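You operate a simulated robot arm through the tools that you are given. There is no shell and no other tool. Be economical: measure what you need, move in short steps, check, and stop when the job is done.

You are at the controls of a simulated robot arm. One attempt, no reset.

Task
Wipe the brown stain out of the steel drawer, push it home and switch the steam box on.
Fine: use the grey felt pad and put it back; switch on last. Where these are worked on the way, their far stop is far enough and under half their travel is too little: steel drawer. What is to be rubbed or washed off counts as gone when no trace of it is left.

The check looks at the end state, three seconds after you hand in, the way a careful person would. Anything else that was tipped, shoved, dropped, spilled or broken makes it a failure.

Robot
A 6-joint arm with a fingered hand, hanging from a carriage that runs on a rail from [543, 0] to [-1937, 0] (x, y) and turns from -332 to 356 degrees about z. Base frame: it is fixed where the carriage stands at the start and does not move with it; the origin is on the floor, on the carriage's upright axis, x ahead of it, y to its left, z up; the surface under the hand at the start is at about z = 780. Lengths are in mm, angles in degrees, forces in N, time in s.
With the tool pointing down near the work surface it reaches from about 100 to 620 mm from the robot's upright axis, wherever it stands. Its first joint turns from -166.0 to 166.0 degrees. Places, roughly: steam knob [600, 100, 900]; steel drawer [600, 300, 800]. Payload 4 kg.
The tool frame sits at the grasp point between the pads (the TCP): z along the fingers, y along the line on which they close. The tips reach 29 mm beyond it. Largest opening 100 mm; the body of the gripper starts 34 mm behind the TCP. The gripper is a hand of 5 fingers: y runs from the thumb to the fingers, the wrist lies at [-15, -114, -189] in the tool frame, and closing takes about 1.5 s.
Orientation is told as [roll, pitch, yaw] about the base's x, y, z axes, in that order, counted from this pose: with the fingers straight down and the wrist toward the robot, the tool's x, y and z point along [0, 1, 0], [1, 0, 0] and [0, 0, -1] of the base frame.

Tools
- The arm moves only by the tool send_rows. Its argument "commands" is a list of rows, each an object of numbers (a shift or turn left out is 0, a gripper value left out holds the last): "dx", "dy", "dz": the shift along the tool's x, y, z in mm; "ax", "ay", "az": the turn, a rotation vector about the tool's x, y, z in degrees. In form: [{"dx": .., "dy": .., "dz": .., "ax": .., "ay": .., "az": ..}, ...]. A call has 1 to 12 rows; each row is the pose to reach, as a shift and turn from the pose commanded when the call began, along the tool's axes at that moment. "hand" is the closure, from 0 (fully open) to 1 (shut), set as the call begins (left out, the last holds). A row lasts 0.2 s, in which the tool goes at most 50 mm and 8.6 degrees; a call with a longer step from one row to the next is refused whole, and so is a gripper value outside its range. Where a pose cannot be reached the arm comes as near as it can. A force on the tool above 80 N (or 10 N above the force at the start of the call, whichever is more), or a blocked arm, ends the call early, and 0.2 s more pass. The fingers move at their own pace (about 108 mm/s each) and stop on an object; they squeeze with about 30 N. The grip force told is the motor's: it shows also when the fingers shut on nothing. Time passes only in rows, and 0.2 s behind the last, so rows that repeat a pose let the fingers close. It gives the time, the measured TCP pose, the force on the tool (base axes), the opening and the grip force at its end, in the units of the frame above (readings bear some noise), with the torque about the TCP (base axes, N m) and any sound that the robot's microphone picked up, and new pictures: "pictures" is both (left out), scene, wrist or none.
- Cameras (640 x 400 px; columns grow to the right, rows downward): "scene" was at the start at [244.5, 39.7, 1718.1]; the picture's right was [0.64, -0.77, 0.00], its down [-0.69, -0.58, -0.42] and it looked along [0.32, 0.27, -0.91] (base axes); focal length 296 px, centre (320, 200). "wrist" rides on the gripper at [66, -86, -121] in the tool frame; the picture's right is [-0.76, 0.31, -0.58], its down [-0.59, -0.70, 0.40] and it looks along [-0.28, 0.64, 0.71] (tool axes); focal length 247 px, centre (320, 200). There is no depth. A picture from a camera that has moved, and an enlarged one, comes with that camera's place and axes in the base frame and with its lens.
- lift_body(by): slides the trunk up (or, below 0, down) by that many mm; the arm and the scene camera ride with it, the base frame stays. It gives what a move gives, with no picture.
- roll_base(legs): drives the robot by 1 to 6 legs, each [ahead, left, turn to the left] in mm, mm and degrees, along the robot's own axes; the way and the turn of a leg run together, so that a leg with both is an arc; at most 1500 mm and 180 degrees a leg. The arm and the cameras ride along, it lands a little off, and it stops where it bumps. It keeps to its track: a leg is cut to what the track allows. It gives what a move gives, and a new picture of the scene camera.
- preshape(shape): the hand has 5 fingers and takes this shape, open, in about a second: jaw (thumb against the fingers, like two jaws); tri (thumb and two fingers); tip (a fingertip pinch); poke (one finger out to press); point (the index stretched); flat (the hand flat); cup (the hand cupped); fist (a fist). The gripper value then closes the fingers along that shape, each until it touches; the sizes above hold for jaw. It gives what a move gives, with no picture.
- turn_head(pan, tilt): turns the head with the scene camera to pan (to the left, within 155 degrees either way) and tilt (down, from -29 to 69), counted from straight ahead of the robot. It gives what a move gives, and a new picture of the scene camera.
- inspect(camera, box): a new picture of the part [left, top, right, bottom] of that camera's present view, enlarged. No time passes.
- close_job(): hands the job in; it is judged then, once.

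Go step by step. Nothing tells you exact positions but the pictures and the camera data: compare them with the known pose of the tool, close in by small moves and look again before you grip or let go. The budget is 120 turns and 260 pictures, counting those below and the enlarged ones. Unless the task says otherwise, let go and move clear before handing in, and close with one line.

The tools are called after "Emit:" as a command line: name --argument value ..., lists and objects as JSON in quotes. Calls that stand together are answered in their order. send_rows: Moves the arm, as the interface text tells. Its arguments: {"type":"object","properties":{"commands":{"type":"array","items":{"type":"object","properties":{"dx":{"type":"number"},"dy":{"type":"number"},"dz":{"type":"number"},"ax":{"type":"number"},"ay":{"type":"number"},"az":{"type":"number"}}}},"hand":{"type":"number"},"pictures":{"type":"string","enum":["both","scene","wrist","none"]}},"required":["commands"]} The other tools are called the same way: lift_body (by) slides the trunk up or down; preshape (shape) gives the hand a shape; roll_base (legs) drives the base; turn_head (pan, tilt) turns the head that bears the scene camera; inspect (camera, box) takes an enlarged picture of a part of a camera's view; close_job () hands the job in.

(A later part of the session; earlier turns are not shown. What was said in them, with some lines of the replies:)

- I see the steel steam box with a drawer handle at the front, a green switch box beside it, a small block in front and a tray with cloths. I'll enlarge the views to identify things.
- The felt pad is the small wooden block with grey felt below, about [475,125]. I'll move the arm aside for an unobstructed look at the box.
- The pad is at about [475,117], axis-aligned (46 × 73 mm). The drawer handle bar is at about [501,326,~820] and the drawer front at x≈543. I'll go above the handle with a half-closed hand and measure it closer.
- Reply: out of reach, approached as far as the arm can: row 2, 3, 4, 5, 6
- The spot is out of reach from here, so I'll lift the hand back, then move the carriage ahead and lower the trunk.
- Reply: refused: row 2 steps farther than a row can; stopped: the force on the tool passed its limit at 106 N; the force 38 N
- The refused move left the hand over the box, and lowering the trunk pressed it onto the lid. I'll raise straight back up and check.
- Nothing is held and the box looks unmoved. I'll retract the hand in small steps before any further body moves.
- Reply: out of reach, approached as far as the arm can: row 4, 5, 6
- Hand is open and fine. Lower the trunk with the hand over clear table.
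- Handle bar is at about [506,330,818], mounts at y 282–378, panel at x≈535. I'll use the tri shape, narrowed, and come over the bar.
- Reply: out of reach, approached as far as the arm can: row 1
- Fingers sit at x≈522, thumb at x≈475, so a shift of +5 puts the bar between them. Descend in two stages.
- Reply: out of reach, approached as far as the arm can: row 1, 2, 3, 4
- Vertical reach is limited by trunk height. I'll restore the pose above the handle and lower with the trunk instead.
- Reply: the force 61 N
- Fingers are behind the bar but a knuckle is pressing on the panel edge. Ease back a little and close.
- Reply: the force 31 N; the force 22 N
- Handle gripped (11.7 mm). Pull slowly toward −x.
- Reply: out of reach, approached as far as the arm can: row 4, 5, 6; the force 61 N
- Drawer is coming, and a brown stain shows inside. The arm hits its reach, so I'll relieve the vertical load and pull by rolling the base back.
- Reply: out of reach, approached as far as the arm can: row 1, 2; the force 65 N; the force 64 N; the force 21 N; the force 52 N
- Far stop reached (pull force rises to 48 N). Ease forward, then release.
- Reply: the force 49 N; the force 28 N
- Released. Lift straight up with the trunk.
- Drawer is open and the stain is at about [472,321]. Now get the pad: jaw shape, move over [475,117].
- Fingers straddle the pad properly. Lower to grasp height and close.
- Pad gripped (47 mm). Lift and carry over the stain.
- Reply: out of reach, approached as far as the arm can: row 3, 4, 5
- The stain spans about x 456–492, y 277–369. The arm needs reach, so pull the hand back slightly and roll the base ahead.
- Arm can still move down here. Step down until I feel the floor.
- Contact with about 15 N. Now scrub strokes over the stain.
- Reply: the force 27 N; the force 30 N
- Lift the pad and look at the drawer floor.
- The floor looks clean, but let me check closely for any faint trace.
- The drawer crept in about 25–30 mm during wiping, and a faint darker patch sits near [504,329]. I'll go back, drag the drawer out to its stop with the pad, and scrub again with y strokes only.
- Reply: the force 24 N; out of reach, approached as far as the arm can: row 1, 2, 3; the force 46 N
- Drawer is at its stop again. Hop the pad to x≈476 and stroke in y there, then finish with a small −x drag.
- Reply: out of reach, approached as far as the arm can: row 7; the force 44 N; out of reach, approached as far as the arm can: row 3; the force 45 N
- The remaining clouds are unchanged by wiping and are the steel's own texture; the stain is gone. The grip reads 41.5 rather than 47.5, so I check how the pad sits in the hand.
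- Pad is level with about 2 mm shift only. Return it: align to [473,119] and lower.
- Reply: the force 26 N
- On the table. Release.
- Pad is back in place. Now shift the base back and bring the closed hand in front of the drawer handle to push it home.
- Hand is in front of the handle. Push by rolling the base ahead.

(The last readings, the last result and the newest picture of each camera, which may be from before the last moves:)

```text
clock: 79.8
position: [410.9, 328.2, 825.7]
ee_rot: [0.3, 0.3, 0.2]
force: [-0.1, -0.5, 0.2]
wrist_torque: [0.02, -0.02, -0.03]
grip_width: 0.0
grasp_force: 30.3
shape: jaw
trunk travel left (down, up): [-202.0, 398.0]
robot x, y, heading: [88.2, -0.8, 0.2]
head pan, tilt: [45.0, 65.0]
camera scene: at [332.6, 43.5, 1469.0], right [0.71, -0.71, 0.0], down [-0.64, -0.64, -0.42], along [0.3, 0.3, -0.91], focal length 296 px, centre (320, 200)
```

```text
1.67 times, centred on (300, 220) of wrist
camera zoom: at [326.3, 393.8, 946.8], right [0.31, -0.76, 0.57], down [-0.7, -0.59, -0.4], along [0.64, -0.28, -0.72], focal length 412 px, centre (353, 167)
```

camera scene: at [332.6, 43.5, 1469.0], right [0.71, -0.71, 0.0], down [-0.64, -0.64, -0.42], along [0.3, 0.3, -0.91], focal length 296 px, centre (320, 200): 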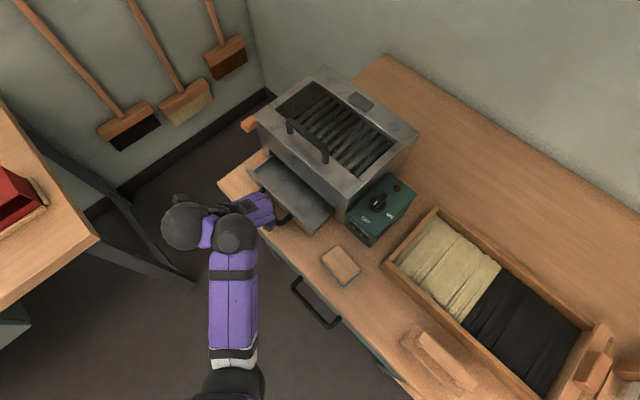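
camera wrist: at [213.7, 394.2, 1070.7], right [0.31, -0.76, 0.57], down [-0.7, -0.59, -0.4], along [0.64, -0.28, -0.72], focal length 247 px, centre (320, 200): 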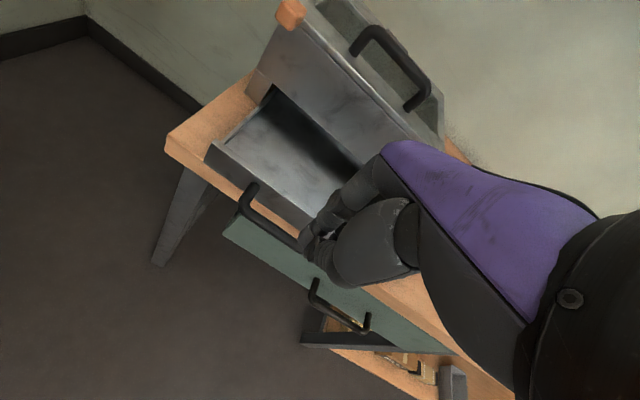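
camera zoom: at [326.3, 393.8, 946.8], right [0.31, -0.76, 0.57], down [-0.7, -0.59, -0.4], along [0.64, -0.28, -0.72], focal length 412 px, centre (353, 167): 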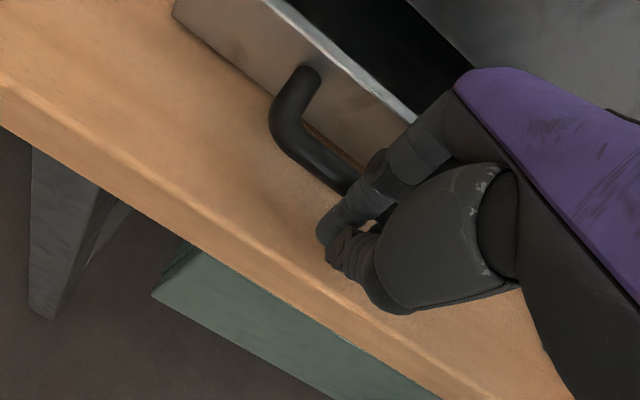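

Works well. Keep pushing.

Emit:
roll_base --legs '[[50, 0, 0]]'

Emit:
inspect --camera "wrist" --box '[100, 40, 440, 340]'

```text
clock: 80.7
position: [461.8, 328.2, 824.8]
ee_rot: [0.3, 0.2, 0.1]
force: [0.6, 0.0, 0.9]
wrist_torque: [-0.01, -0.01, 0.02]
grip_width: 0.0
grasp_force: 30.4
shape: jaw
trunk travel left (down, up): [-202.0, 398.0]
robot x, y, heading: [139.1, 4.5, 0.3]
head pan, tilt: [45.0, 65.0]
camera scene: at [382.2, 43.4, 1469.0], right [0.71, -0.71, 0.0], down [-0.64, -0.64, -0.42], along [0.3, 0.3, -0.91], focal length 296 px, centre (320, 200)
```

scene: 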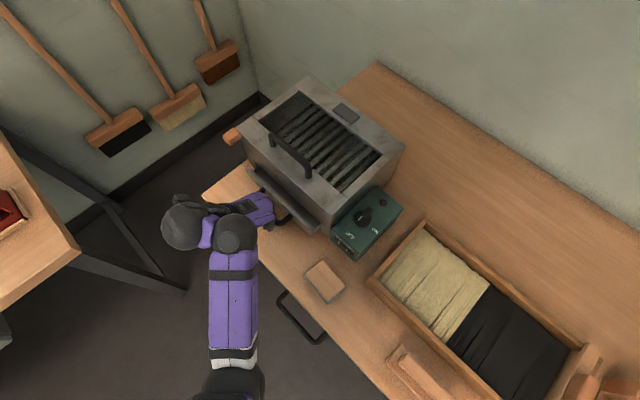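

```text
1.33 times, centred on (270, 190) of wrist
camera zoom: at [376.0, 393.7, 946.8], right [0.31, -0.76, 0.57], down [-0.7, -0.59, -0.4], along [0.64, -0.28, -0.72], focal length 329 px, centre (387, 213)
```

zoom: 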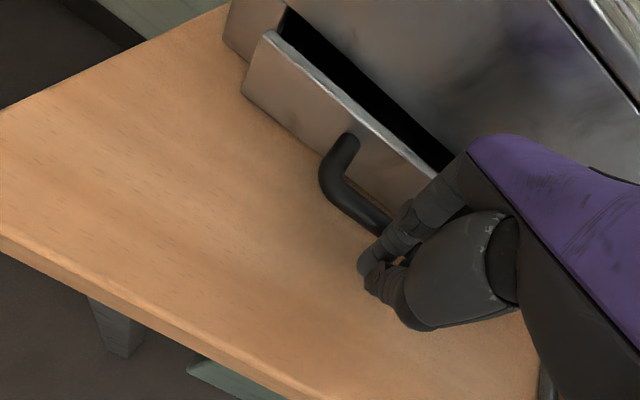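

Emit:
send_rows --commands '[{"dy": 6}, {"dy": 12}, {"dy": 18}, {"dy": 24}, {"dy": 29}]' --pictures "wrist"

Emit:
inspect --camera "wrist" --box '[100, 40, 440, 340]'

```text
clock: 81.9
position: [489.5, 327.9, 823.9]
ee_rot: [0.4, 0.3, 0.1]
force: [-2.5, -0.2, 4.0]
wrist_torque: [-0.05, -0.02, -0.04]
grip_width: 0.0
grasp_force: 29.9
shape: jaw
trunk travel left (down, up): [-202.0, 398.0]
robot x, y, heading: [140.9, -1.7, 0.1]
head pan, tilt: [45.0, 65.0]
camera wrist: at [404.5, 393.3, 946.3], right [0.31, -0.76, 0.57], down [-0.7, -0.59, -0.4], along [0.64, -0.28, -0.72], focal length 247 px, centre (320, 200)
```

wrist: 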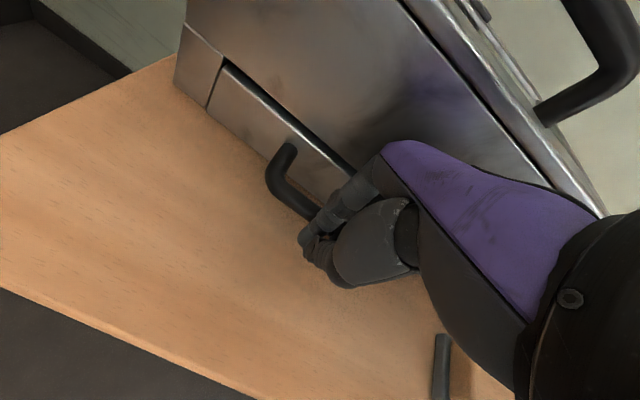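

```text
1.33 times, centred on (270, 190) of wrist
camera zoom: at [404.5, 393.3, 946.3], right [0.31, -0.76, 0.57], down [-0.7, -0.59, -0.4], along [0.64, -0.28, -0.72], focal length 329 px, centre (387, 213)
```

zoom: 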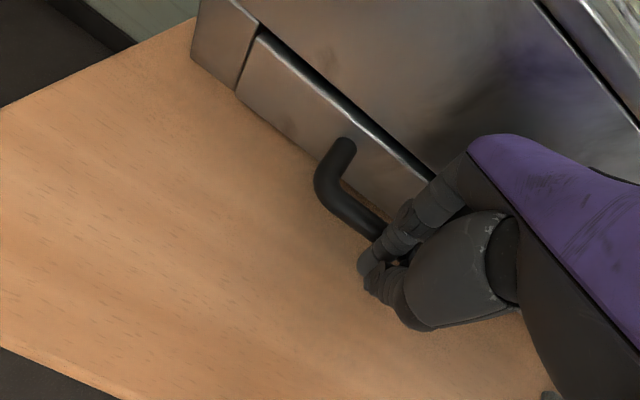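

Emit:
send_rows --commands '[{"dy": 3}, {"dy": 6}, {"dy": 9}, {"dy": 12}]' --pictures "none"

Emit:
inspect --camera "wrist" --box '[100, 40, 440, 340]'

```text
clock: 82.9
position: [494.7, 328.2, 823.3]
ee_rot: [0.2, 0.8, 0.3]
force: [-27.6, -5.5, 13.6]
wrist_torque: [-0.06, 0.1, -0.14]
grip_width: 0.1
grasp_force: 30.0
shape: jaw
trunk travel left (down, up): [-202.0, 398.0]
robot x, y, heading: [143.7, -0.7, 0.1]
head pan, tilt: [45.0, 65.0]
```

```text
1.33 times, centred on (270, 190) of wrist
camera zoom: at [410.4, 393.4, 945.8], right [0.32, -0.76, 0.57], down [-0.71, -0.59, -0.39], along [0.63, -0.28, -0.72], focal length 329 px, centre (387, 213)
```

zoom: 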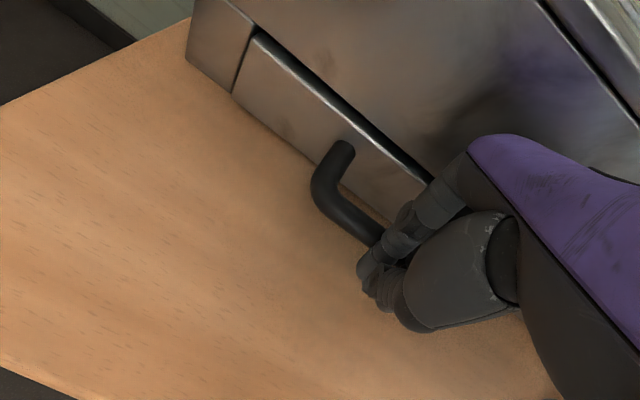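

Firm stop at 28 N and the handle is back at its original x. Back off and lift.

Emit:
send_rows --commands '[{"dy": -15}, {"dy": -35}]' --pictures "none"

Emit:
lift_body --by 170

Emit:
inspect --camera "wrist" --box '[100, 40, 440, 340]'

Emit:
inspect --camera "scene" --box '[200, 100, 440, 320]'

```text
clock: 83.5
position: [468.2, 327.8, 823.8]
ee_rot: [0.3, 0.3, 0.0]
force: [0.8, 0.6, 0.9]
wrist_torque: [-0.01, 0.02, -0.01]
grip_width: 0.2
grasp_force: 30.1
shape: jaw
trunk travel left (down, up): [-202.0, 398.0]
robot x, y, heading: [142.1, -2.3, -0.1]
head pan, tilt: [45.0, 65.0]
```

```text
clock: 85.4
position: [467.2, 328.4, 995.2]
ee_rot: [0.3, 0.3, 0.2]
force: [0.0, 0.6, -0.7]
wrist_torque: [0.03, 0.0, -0.03]
grip_width: 0.0
grasp_force: 30.5
shape: jaw
trunk travel left (down, up): [-372.0, 228.0]
robot x, y, heading: [142.5, -0.3, -0.1]
head pan, tilt: [45.0, 65.0]
```

```text
1.33 times, centred on (270, 190) of wrist
camera zoom: at [382.1, 393.9, 1116.4], right [0.31, -0.76, 0.57], down [-0.7, -0.59, -0.4], along [0.64, -0.28, -0.72], focal length 329 px, centre (387, 213)
```

zoom: 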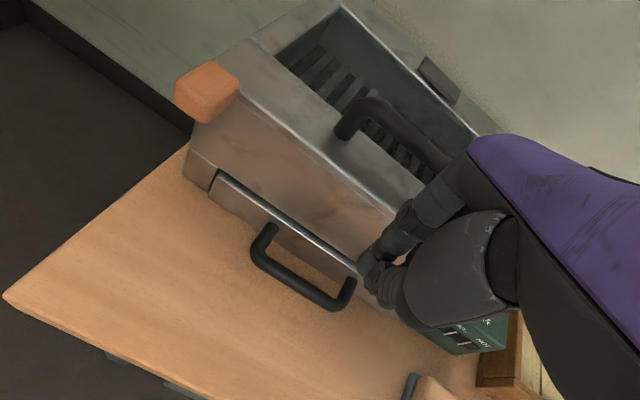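

```text
1.82 times, centred on (320, 210) of scene
camera zoom: at [381.9, 43.4, 1638.9], right [0.71, -0.71, 0.0], down [-0.64, -0.64, -0.42], along [0.3, 0.3, -0.91], focal length 538 px, centre (320, 182)
```

zoom: 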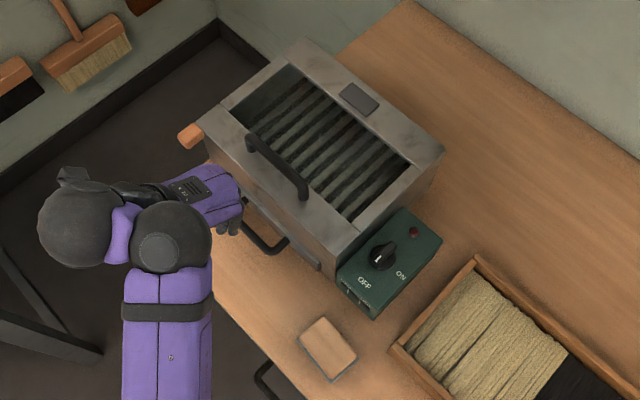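

Drawer is home. The knob fin is at about [609,142,895], pointing to OFF (−x), with ON toward −y: a 90° counter-clockwise turn from above. Move over there clear of the box.

Emit:
send_rows --commands '[{"dx": -45}, {"dx": -90}, {"dx": -135}, {"dx": -186}]' --pictures "none" --hand 0.5

```text
refused: row 4 steps farther than a row can; nothing moved
```

Emit:
send_rows --commands '[{"dx": -45}, {"dx": -90}, {"dx": -135}, {"dx": -180}]' --pictures "none" --hand 0.5

```text
clock: 86.4
position: [467.4, 146.7, 993.0]
ee_rot: [0.4, 0.3, 0.1]
force: [-0.2, -0.4, -0.1]
wrist_torque: [-0.02, 0.04, 0.01]
grip_width: 49.9
grasp_force: 0.1
shape: jaw
trunk travel left (down, up): [-372.0, 228.0]
robot x, y, heading: [142.2, 0.5, 0.0]
head pan, tilt: [45.0, 65.0]
```

Emit:
roll_base --legs '[[80, 0, 0]]'

Emit:
preshape --shape "tip"

Emit:
inspect --camera "wrist" --box '[100, 80, 440, 340]'

```text
clock: 87.5
position: [546.2, 146.7, 991.0]
ee_rot: [0.4, 0.3, 0.2]
force: [0.7, -0.3, 0.1]
wrist_torque: [0.0, 0.06, 0.01]
grip_width: 49.8
grasp_force: 0.0
shape: jaw
trunk travel left (down, up): [-372.0, 228.0]
robot x, y, heading: [219.1, -5.2, -0.1]
head pan, tilt: [45.0, 65.0]
camera scene: at [461.5, 43.1, 1638.9], right [0.71, -0.71, 0.0], down [-0.64, -0.64, -0.42], along [0.3, 0.3, -0.91], focal length 296 px, centre (320, 200)
```

scene: 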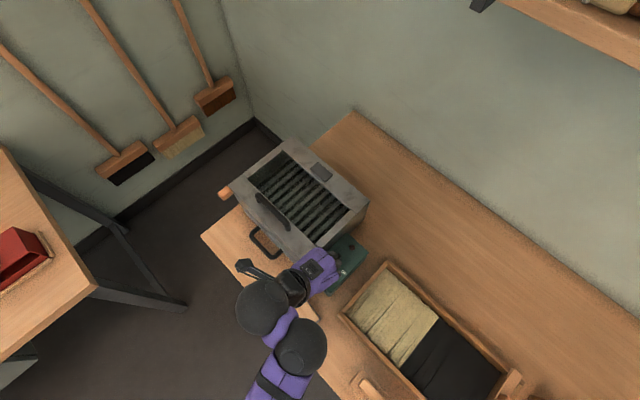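

```text
clock: 88.4
position: [545.8, 146.6, 992.4]
ee_rot: [0.3, 0.3, 0.1]
force: [0.6, 0.5, -0.3]
wrist_torque: [-0.01, -0.01, 0.01]
grip_width: 100.0
grasp_force: 0.1
shape: tip
trunk travel left (down, up): [-372.0, 228.0]
robot x, y, heading: [215.1, -0.4, 0.2]
head pan, tilt: [45.0, 65.0]
```

```text
1.54 times, centred on (270, 210) of wrist
camera zoom: at [461.0, 212.5, 1114.2], right [0.31, -0.76, 0.57], down [-0.7, -0.59, -0.4], along [0.64, -0.28, -0.72], focal length 380 px, centre (397, 185)
```

zoom: 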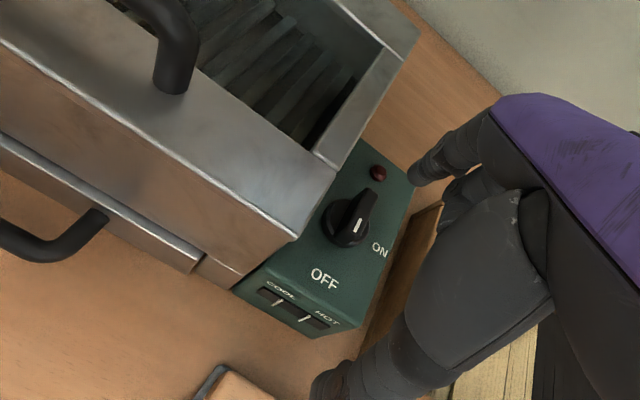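

Knob's fin lies along x, centre about [609,144]. Yaw the hand −90° so it closes across the fin.

Emit:
send_rows --commands '[{"az": 8.2}, {"az": 16.4}, {"az": 24.6}, {"az": 32.8}, {"az": 41}, {"az": 49.2}, {"az": 57.4}, {"az": 65.6}, {"az": 73.8}, {"az": 82}, {"az": 90}]' --hand 0.5 --pictures "both"

```text
clock: 90.7
position: [618.7, 93.3, 874.1]
ee_rot: [6.6, 11.1, -81.8]
force: [-1.8, -24.0, 39.8]
wrist_torque: [-0.21, 0.16, 0.14]
grip_width: 44.9
grasp_force: 0.0
shape: tip
out of reach, approached as far as the arm can: row 3, 4, 5, 6, 7, 8, 9, 10, 11
trunk travel left (down, up): [-372.0, 228.0]
robot x, y, heading: [217.7, 4.6, -0.5]
head pan, tilt: [45.0, 65.0]
stopped in row 11: the force on the tool passed its limit at 104 N (the readings are from after the stop); the commanded pose is now the measured one
camera scene: at [461.1, 39.8, 1639.6], right [0.7, -0.71, 0.0], down [-0.64, -0.64, -0.42], along [0.3, 0.29, -0.91], focal length 296 px, centre (320, 200)
camera wrist: at [661.0, 160.2, 1016.1], right [-0.75, -0.51, 0.42], down [-0.64, 0.69, -0.32], along [-0.13, -0.51, -0.85], focal length 247 px, centre (320, 200)
```

scene: 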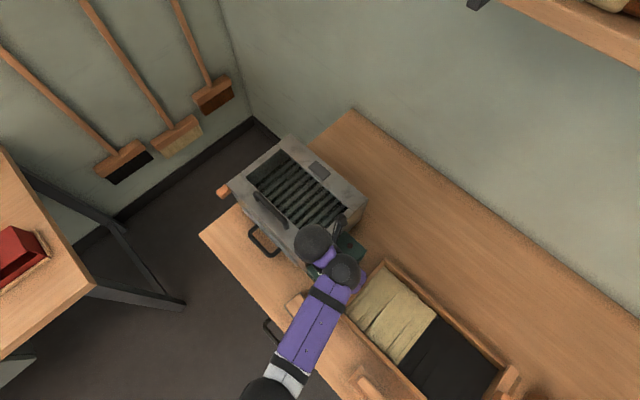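
wrist: 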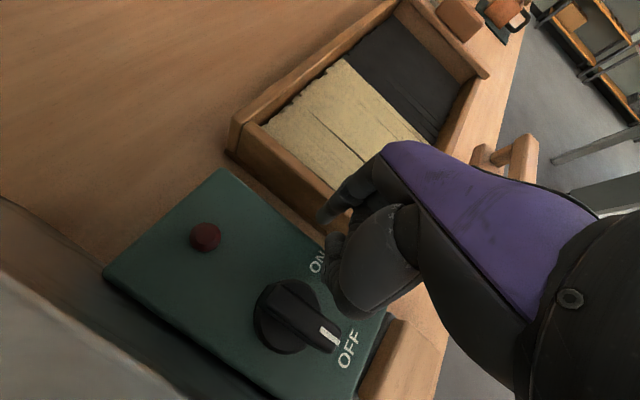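

The arm couldn't hold that pose and drifted down onto the switch box. Raise straight up by the trunk at once.

Emit:
lift_body --by 150

Emit:
turn_head --pan 45 --tilt 68

Emit:
inspect --camera "wrist" --box '[0, 0, 640, 400]'

```text
clock: 92.4
position: [616.6, 101.6, 1021.4]
ee_rot: [6.3, 11.6, -81.4]
force: [-0.3, 0.2, 0.2]
wrist_torque: [0.02, 0.02, 0.02]
grip_width: 50.0
grasp_force: 0.1
shape: tip
trunk travel left (down, up): [-522.0, 78.0]
robot x, y, heading: [217.2, -1.9, -0.1]
head pan, tilt: [45.0, 65.0]
```

```text
clock: 93.0
position: [617.7, 102.1, 1020.3]
ee_rot: [6.2, 11.8, -81.4]
force: [-0.1, -0.3, 0.4]
wrist_torque: [0.04, -0.02, 0.05]
grip_width: 50.1
grasp_force: 0.1
shape: tip
trunk travel left (down, up): [-522.0, 78.0]
robot x, y, heading: [220.9, 3.0, -0.0]
head pan, tilt: [45.0, 68.0]
camera scene: at [458.5, 40.0, 1785.9], right [0.7, -0.71, 0.0], down [-0.66, -0.65, -0.37], along [0.27, 0.26, -0.93], focal length 296 px, centre (320, 200)
```

scene: 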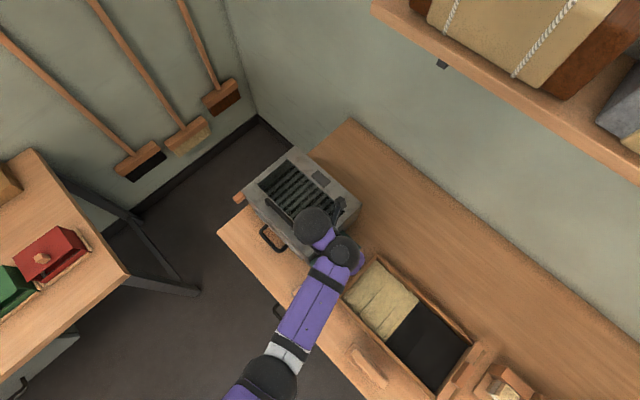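

```text
1.00 times, centred on (320, 200) of wrist (not enlarged: the box is as wide or as high as the picture)
camera zoom: at [659.7, 167.3, 1163.0], right [-0.75, -0.52, 0.42], down [-0.65, 0.69, -0.31], along [-0.13, -0.5, -0.85], focal length 247 px, centre (320, 200)
```

zoom: 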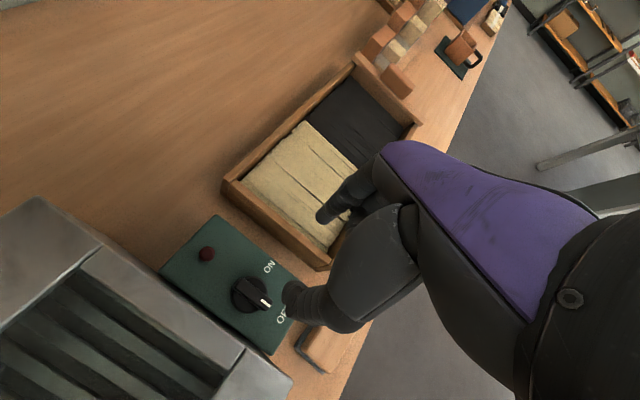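

Nothing appears disturbed. Pinching needs an awkward yaw, so I'll return to the normal orientation and push the fin around with one finger instead.

Emit:
send_rows --commands '[{"dz": -10, "ax": -0.51, "ay": -1.34, "az": -8.17}, {"dz": -20, "ax": -1.02, "ay": -2.68, "az": -16.3}, {"dz": -30, "ax": -1.53, "ay": -4.0, "az": -24.5}, {"dz": -40, "ax": -2.04, "ay": -5.4, "az": -32.7}, {"dz": -50, "ax": -2.55, "ay": -6.7, "az": -40.8}, {"dz": -60, "ax": -3.06, "ay": -8.0, "az": -49}, {"dz": -70, "ax": -3.57, "ay": -9.4, "az": -57.2}, {"dz": -80, "ax": -4.1, "ay": -10.7, "az": -65.4}, {"dz": -85, "ax": -4.6, "ay": -12.1, "az": -73.5}, {"dz": -85, "ax": -5.1, "ay": -13.4, "az": -81.7}]' --pictures "both"

```text
clock: 95.2
position: [606.6, 81.2, 1133.2]
ee_rot: [0.2, 0.2, 0.1]
force: [0.5, -0.3, 0.8]
wrist_torque: [-0.05, 0.0, -0.05]
grip_width: 50.1
grasp_force: 0.1
shape: tip
out of reach, approached as far as the arm can: row 1, 2, 3, 4, 5, 6, 7, 8, 9, 10
trunk travel left (down, up): [-522.0, 78.0]
robot x, y, heading: [218.2, 0.2, 0.0]
head pan, tilt: [45.0, 68.0]
camera scene: at [458.5, 40.0, 1785.9], right [0.7, -0.71, 0.0], down [-0.66, -0.65, -0.37], along [0.27, 0.26, -0.93], focal length 296 px, centre (320, 200)
camera wrist: at [521.0, 146.2, 1254.4], right [0.31, -0.76, 0.57], down [-0.7, -0.59, -0.4], along [0.64, -0.28, -0.72], focal length 247 px, centre (320, 200)
```

scene: 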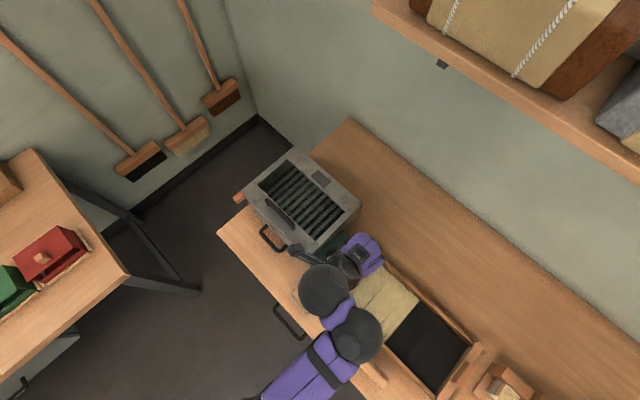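
wrist: 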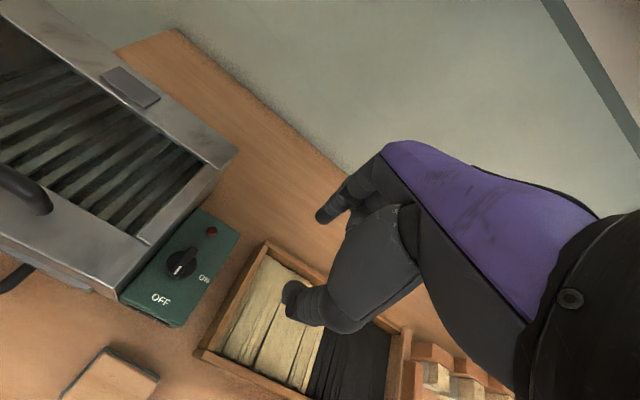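

Back to nominal. Shape the hand to poke and see where the fingertip is.

Emit:
preshape --shape "poke"

Emit:
inspect --camera "wrist" --box '[220, 120, 420, 340]'

```text
clock: 96.1
position: [606.5, 80.3, 1132.9]
ee_rot: [0.2, 0.2, -0.1]
force: [0.5, -0.1, 0.5]
wrist_torque: [0.02, -0.04, 0.01]
grip_width: 0.2
grasp_force: 0.1
shape: poke
trunk travel left (down, up): [-522.0, 78.0]
robot x, y, heading: [223.1, -1.0, -0.2]
head pan, tilt: [45.0, 68.0]
```

```text
1.82 times, centred on (320, 230) of wrist
camera zoom: at [521.2, 146.4, 1254.3], right [0.31, -0.76, 0.57], down [-0.71, -0.59, -0.4], along [0.64, -0.28, -0.72], focal length 449 px, centre (320, 146)
```

zoom: 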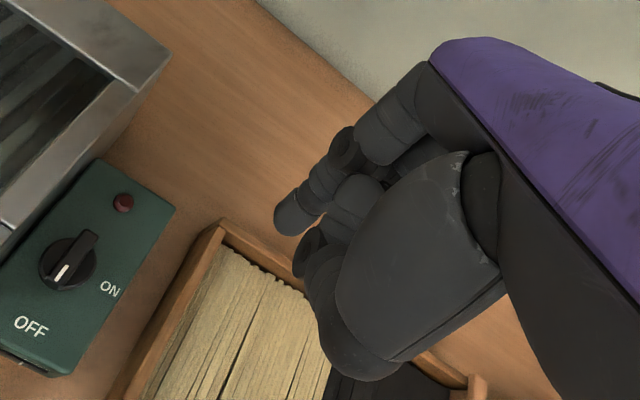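

The poking finger's tip is close to the TCP axis, about 30 mm below. Knob pivot is ≈ [612,142], fin z 870–895. Hover next to the fin's OFF end, +y side.

Emit:
send_rows --commands '[{"dx": 35, "dy": -8}, {"dx": 71, "dy": -17}]' --pictures "none"

Emit:
lift_body --by -173

Emit:
inspect --camera "wrist" --box '[180, 120, 420, 340]'

```text
clock: 96.7
position: [588.2, 152.1, 1135.2]
ee_rot: [0.2, 0.2, -0.2]
force: [0.7, -0.9, 0.1]
wrist_torque: [0.03, 0.0, 0.0]
grip_width: 0.1
grasp_force: 0.1
shape: poke
trunk travel left (down, up): [-522.0, 78.0]
robot x, y, heading: [220.9, 3.3, 0.1]
head pan, tilt: [45.0, 68.0]
```

```text
clock: 98.7
position: [588.8, 151.1, 963.0]
ee_rot: [0.3, 0.2, -0.1]
force: [-0.3, 0.1, -0.9]
wrist_torque: [0.05, -0.01, 0.03]
grip_width: 0.0
grasp_force: 0.1
shape: poke
trunk travel left (down, up): [-349.0, 251.0]
robot x, y, heading: [220.4, 3.0, -0.6]
head pan, tilt: [45.0, 68.0]
```

```text
1.82 times, centred on (300, 230) of wrist
camera zoom: at [503.1, 217.2, 1084.2], right [0.31, -0.76, 0.57], down [-0.71, -0.59, -0.4], along [0.64, -0.28, -0.72], focal length 449 px, centre (356, 146)
```

zoom: 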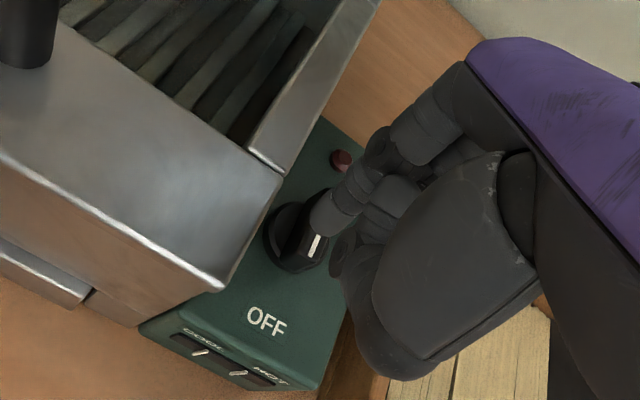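

Tip is at about [593,159.5], well placed. Lower until alongside the fin.

Emit:
lift_body --by -42

Emit:
inspect --camera "wrist" --box '[180, 120, 420, 340]'

```text
clock: 99.5
position: [587.5, 150.6, 919.9]
ee_rot: [0.2, 0.2, -0.1]
force: [-3.4, -0.7, 1.0]
wrist_torque: [-0.05, 0.09, -0.03]
grip_width: 0.2
grasp_force: 0.1
shape: poke
trunk travel left (down, up): [-307.0, 293.0]
robot x, y, heading: [217.7, -2.6, -0.2]
head pan, tilt: [45.0, 68.0]
```

```text
1.82 times, centred on (300, 230) of wrist
camera zoom: at [502.3, 217.2, 1041.9], right [0.31, -0.76, 0.57], down [-0.71, -0.59, -0.4], along [0.64, -0.28, -0.72], focal length 449 px, centre (356, 146)
```

zoom: 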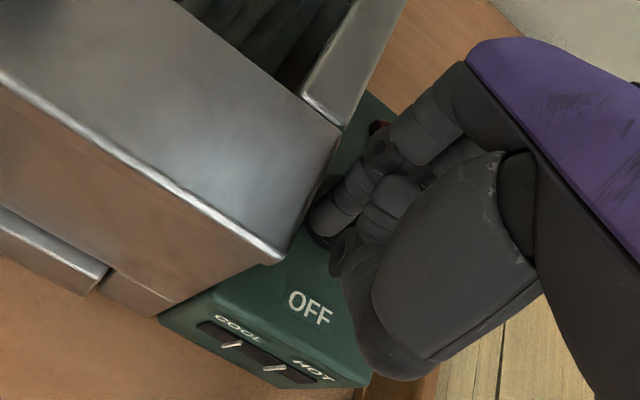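

Emit:
send_rows --commands '[{"dz": 3}, {"dz": 6}, {"dz": 9}]' --pictures "none"

Emit:
inspect --camera "wrist" --box '[240, 160, 380, 300]'

Emit:
inspect --camera "scene" --box '[240, 140, 420, 300]'

```text
clock: 100.3
position: [586.0, 151.4, 918.1]
ee_rot: [0.2, 0.5, -0.1]
force: [-9.6, 0.0, 13.4]
wrist_torque: [-0.13, 0.11, -0.09]
grip_width: 0.1
grasp_force: 0.1
shape: poke
out of reach, approached as far as the arm can: row 2, 3
trunk travel left (down, up): [-307.0, 293.0]
robot x, y, heading: [221.5, -1.4, -0.2]
head pan, tilt: [45.0, 68.0]
```

```text
2.86 times, centred on (310, 230) of wrist
camera zoom: at [502.3, 217.0, 1041.0], right [0.31, -0.76, 0.57], down [-0.71, -0.59, -0.39], along [0.63, -0.28, -0.72], focal length 706 px, centre (349, 114)
```

zoom: 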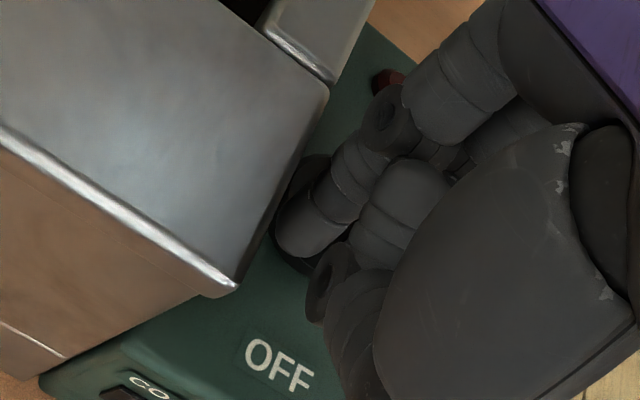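

```text
2.50 times, centred on (330, 220) of scene
camera zoom: at [457.9, 40.1, 1570.8], right [0.7, -0.71, 0.0], down [-0.66, -0.65, -0.37], along [0.27, 0.26, -0.93], focal length 739 px, centre (295, 150)
```

zoom: 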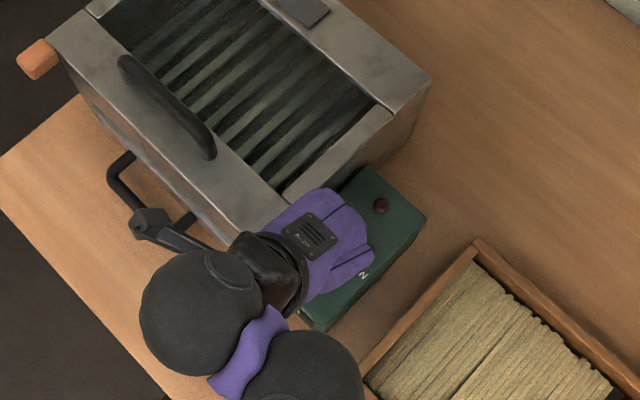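

Tip has light contact on the dial. Start the arc: first half, then look.

Emit:
send_rows --commands '[{"dy": 5, "dx": -2, "dz": -2}, {"dy": 5, "dx": -6, "dz": -2}, {"dy": 4, "dx": -9, "dz": -2}, {"dy": 3, "dx": -12, "dz": -2}, {"dy": 2, "dx": -15, "dz": -2}, {"dy": 2, "dx": -19, "dz": -2}]' --pictures "none"

Emit:
inspect --camera "wrist" --box '[220, 140, 380, 300]'

```text
clock: 101.7
position: [588.5, 133.5, 920.5]
ee_rot: [0.2, 0.1, -0.1]
force: [0.0, -0.7, -1.4]
wrist_torque: [0.02, 0.01, -0.01]
grip_width: 0.0
grasp_force: 0.1
shape: poke
trunk travel left (down, up): [-307.0, 293.0]
robot x, y, heading: [219.9, -0.4, -0.1]
head pan, tilt: [45.0, 68.0]
```

```text
2.50 times, centred on (300, 220) of wrist
camera zoom: at [503.6, 198.4, 1042.3], right [0.31, -0.76, 0.57], down [-0.71, -0.59, -0.4], along [0.64, -0.28, -0.72], focal length 617 px, centre (370, 150)
```

zoom: 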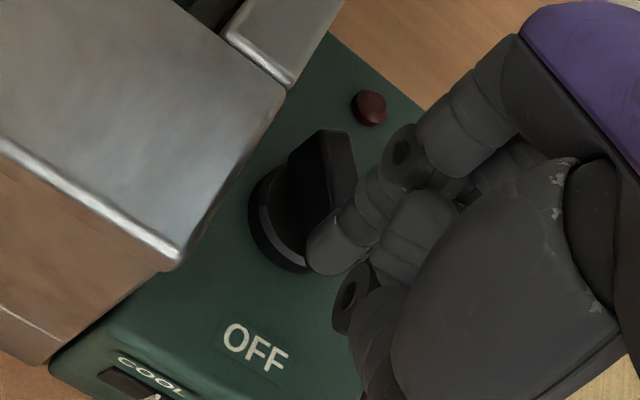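

Emit:
lift_body --by 60

Emit:
send_rows --commands '[{"dx": -30}, {"dx": -60}]' --pictures "none"

Emit:
inspect --camera "wrist" --box '[140, 100, 300, 260]'

```text
clock: 102.7
position: [589.5, 132.5, 980.7]
ee_rot: [0.2, 0.1, -0.2]
force: [0.5, -0.3, 0.6]
wrist_torque: [-0.01, 0.0, 0.03]
grip_width: 0.0
grasp_force: 0.0
shape: poke
trunk travel left (down, up): [-367.0, 233.0]
robot x, y, heading: [220.1, -2.9, -0.1]
head pan, tilt: [45.0, 68.0]
```

```text
clock: 103.3
position: [589.0, 71.6, 981.7]
ee_rot: [0.1, 0.2, -0.2]
force: [0.0, 0.6, -0.4]
wrist_torque: [-0.04, 0.04, -0.02]
grip_width: 0.0
grasp_force: 0.0
shape: poke
trunk travel left (down, up): [-367.0, 233.0]
robot x, y, heading: [221.9, 2.0, -0.2]
head pan, tilt: [45.0, 68.0]
```

```text
2.50 times, centred on (220, 180) of wrist
camera zoom: at [503.7, 137.8, 1103.2], right [0.31, -0.76, 0.57], down [-0.71, -0.59, -0.4], along [0.64, -0.28, -0.72], focal length 617 px, centre (570, 250)
```

zoom: 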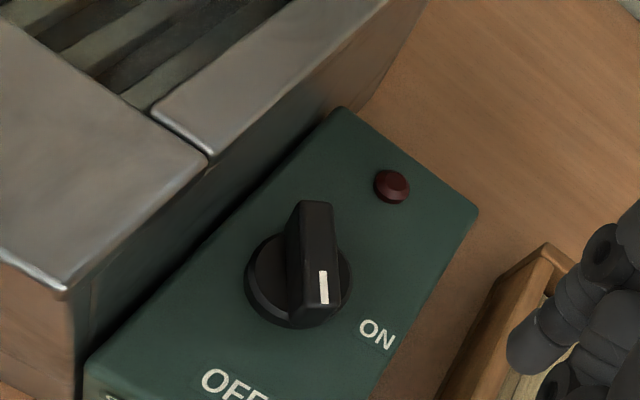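

The knob has already turned about 36° toward ON. Re-engage behind the fin and finish the arc.

Emit:
send_rows --commands '[{"dx": 34}, {"dx": 68}]' --pictures "none"

Emit:
lift_body --by -61

Emit:
inspect --camera "wrist" --box '[220, 140, 380, 300]'

```text
clock: 103.9
position: [589.4, 142.3, 981.4]
ee_rot: [0.1, 0.2, -0.1]
force: [-0.7, 0.2, 0.8]
wrist_torque: [0.04, -0.02, 0.0]
grip_width: 0.2
grasp_force: 0.1
shape: poke
trunk travel left (down, up): [-367.0, 233.0]
robot x, y, heading: [216.5, 2.9, 0.0]
head pan, tilt: [45.0, 68.0]
```

```text
clock: 104.9
position: [588.7, 141.3, 920.1]
ee_rot: [0.2, 0.3, -0.1]
force: [-1.9, -0.3, 0.2]
wrist_torque: [-0.04, 0.0, -0.02]
grip_width: 0.0
grasp_force: 0.0
shape: poke
trunk travel left (down, up): [-306.0, 294.0]
robot x, y, heading: [219.8, -0.7, -0.4]
head pan, tilt: [45.0, 68.0]
```

```text
2.50 times, centred on (300, 220) of wrist
camera zoom: at [502.9, 207.4, 1042.0], right [0.31, -0.76, 0.57], down [-0.71, -0.59, -0.4], along [0.64, -0.28, -0.72], focal length 617 px, centre (370, 150)
```

zoom: 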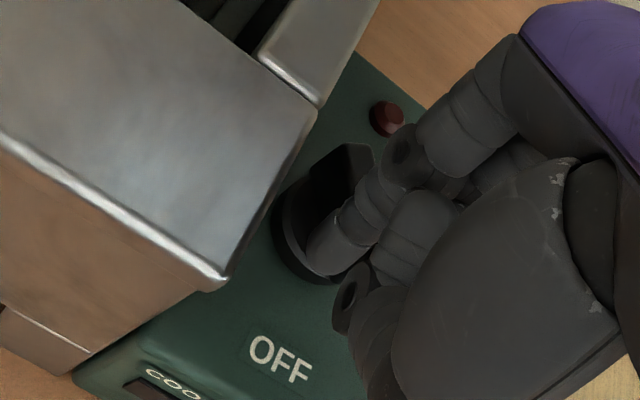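

Emit:
send_rows --commands '[{"dy": 4, "dx": -4}, {"dy": 4, "dx": -8.5}, {"dy": 5, "dx": -13.5}, {"dy": 7, "dx": -17.5}, {"dy": 10, "dx": -21}, {"dy": 13, "dx": -23}, {"dy": 17, "dx": -24.5}]' --pictures "none"

Emit:
inspect --camera "wrist" --box '[180, 120, 380, 300]'

```text
clock: 106.5
position: [603.9, 117.6, 919.8]
ee_rot: [0.1, 0.2, 0.0]
force: [-6.7, 1.6, 5.2]
wrist_torque: [0.06, 0.16, 0.04]
grip_width: 0.0
grasp_force: 0.0
shape: poke
trunk travel left (down, up): [-306.0, 294.0]
robot x, y, heading: [218.0, -0.2, -0.3]
head pan, tilt: [45.0, 68.0]
```

```text
2.22 times, centred on (280, 210) of wrist
camera zoom: at [518.8, 183.6, 1042.2], right [0.31, -0.76, 0.57], down [-0.71, -0.59, -0.4], along [0.64, -0.28, -0.72], focal length 549 px, centre (409, 178)
```

zoom: 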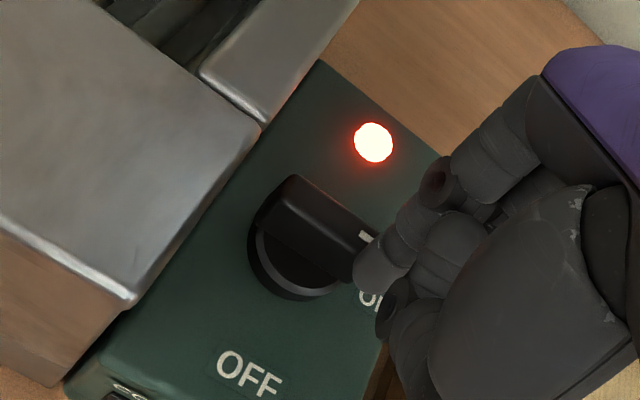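

The lamp is lit: the steam box is on. Back off the fin gently and lift clear.

Emit:
send_rows --commands '[{"dy": -8, "dz": -2}, {"dy": -12, "dz": -10}]' --pictures "none"

Emit:
lift_body --by 150

Emit:
roll_base --legs '[[-200, 0, 0]]'

Emit:
inspect --camera "wrist" --box '[0, 0, 640, 400]'

Emit:
inspect --camera "scene" --box '[220, 60, 500, 310]'

```text
clock: 107.1
position: [593.5, 116.8, 930.5]
ee_rot: [0.2, 0.2, -0.2]
force: [0.4, 0.6, 0.6]
wrist_torque: [0.01, 0.0, 0.0]
grip_width: 0.0
grasp_force: 0.0
shape: poke
trunk travel left (down, up): [-306.0, 294.0]
robot x, y, heading: [220.0, 1.9, 0.1]
head pan, tilt: [45.0, 68.0]
```

```text
clock: 108.9
position: [593.1, 116.5, 1080.5]
ee_rot: [0.2, 0.2, -0.1]
force: [0.5, -0.2, 0.0]
wrist_torque: [0.02, -0.03, -0.01]
grip_width: 0.2
grasp_force: 0.1
shape: poke
trunk travel left (down, up): [-456.0, 144.0]
robot x, y, heading: [220.3, -0.8, 0.0]
head pan, tilt: [45.0, 68.0]
```

```text
clock: 110.5
position: [394.8, 116.8, 1079.9]
ee_rot: [0.2, 0.2, -0.2]
force: [0.4, -0.7, -0.6]
wrist_torque: [-0.01, 0.03, 0.01]
grip_width: 0.0
grasp_force: 0.1
shape: poke
trunk travel left (down, up): [-456.0, 144.0]
robot x, y, heading: [17.8, 0.3, -0.5]
head pan, tilt: [45.0, 68.0]
camera scene: at [259.2, 39.4, 1719.9], right [0.7, -0.71, 0.0], down [-0.66, -0.65, -0.37], along [0.27, 0.26, -0.93], focal length 296 px, centre (320, 200)
```

scene: 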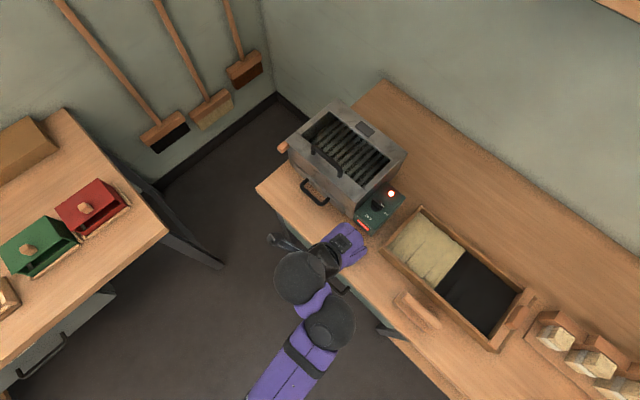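

```text
1.00 times, centred on (320, 200) of wrist (not enlarged: the box is as wide or as high as the picture)
camera zoom: at [309.3, 182.3, 1202.4], right [0.31, -0.76, 0.57], down [-0.71, -0.58, -0.4], along [0.64, -0.28, -0.72], focal length 247 px, centre (320, 200)
```

zoom: 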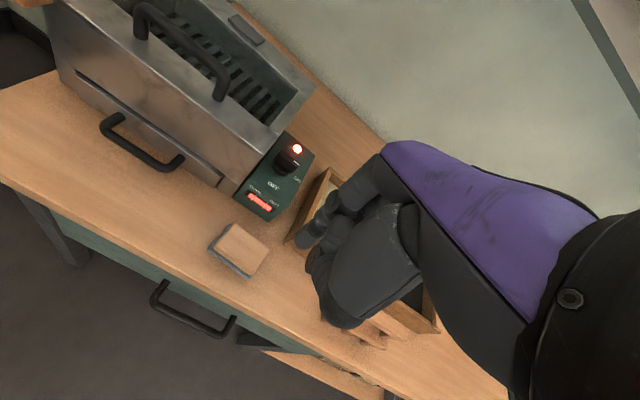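

```text
1.60 times, centred on (360, 185) of scene
camera zoom: at [259.2, 39.4, 1719.9], right [0.7, -0.71, 0.0], down [-0.66, -0.65, -0.37], along [0.27, 0.26, -0.93], focal length 473 px, centre (256, 224)
```

zoom: 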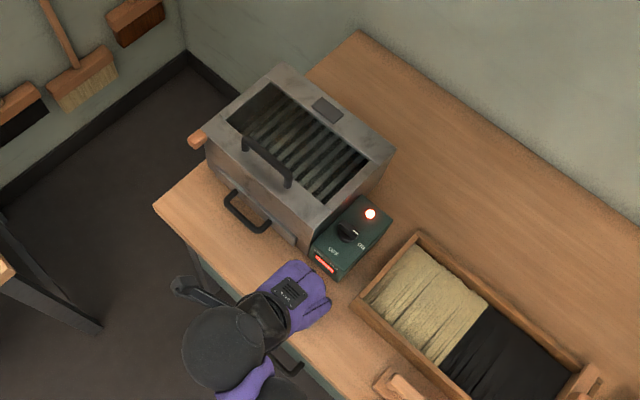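

Everything looks in order; a final close check of the front display and drawer.

Emit:
inspect --camera "wrist" --box '[60, 60, 220, 190]'

Emit:
inspect --camera "wrist" --box '[190, 130, 330, 290]'

```text
3.08 times, centred on (140, 125) of wrist
camera zoom: at [309.3, 182.3, 1202.4], right [0.31, -0.76, 0.57], down [-0.71, -0.58, -0.4], along [0.64, -0.28, -0.72], focal length 760 px, centre (874, 431)
```

zoom: 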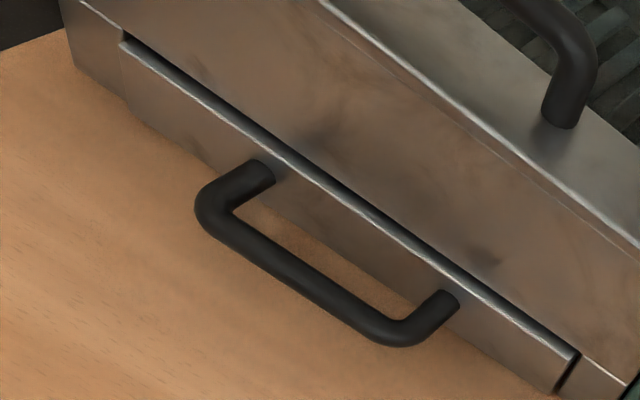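

```text
2.50 times, centred on (260, 210) of wrist
camera zoom: at [309.3, 182.3, 1202.4], right [0.31, -0.76, 0.57], down [-0.71, -0.58, -0.4], along [0.64, -0.28, -0.72], focal length 617 px, centre (470, 175)
```

zoom: 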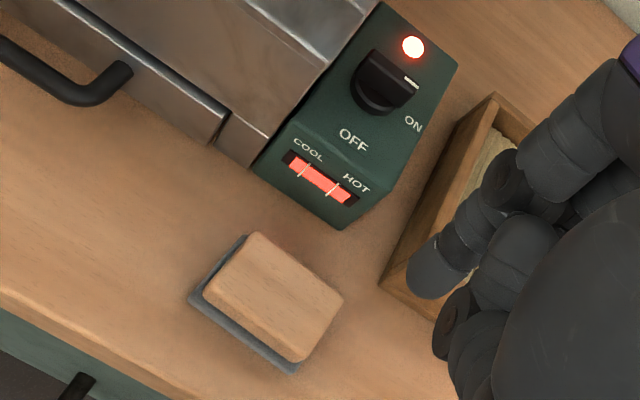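

The stain is wiped off, the drawer is home, the felt pad is back on the table, and the steam box is on with its lamp lit. The hand is clear, so I'm handing in.

Emit:
close_job

```text
The job is handed in.
```

The job is handed in: the brown stain is wiped out, the steel drawer is pushed home, the grey felt pad is back to within a few millimetres of its place, and the steam box was switched on last. The hand bumped the steam box lid once and the switch box once on the way, but nothing looked moved or damaged afterwards.
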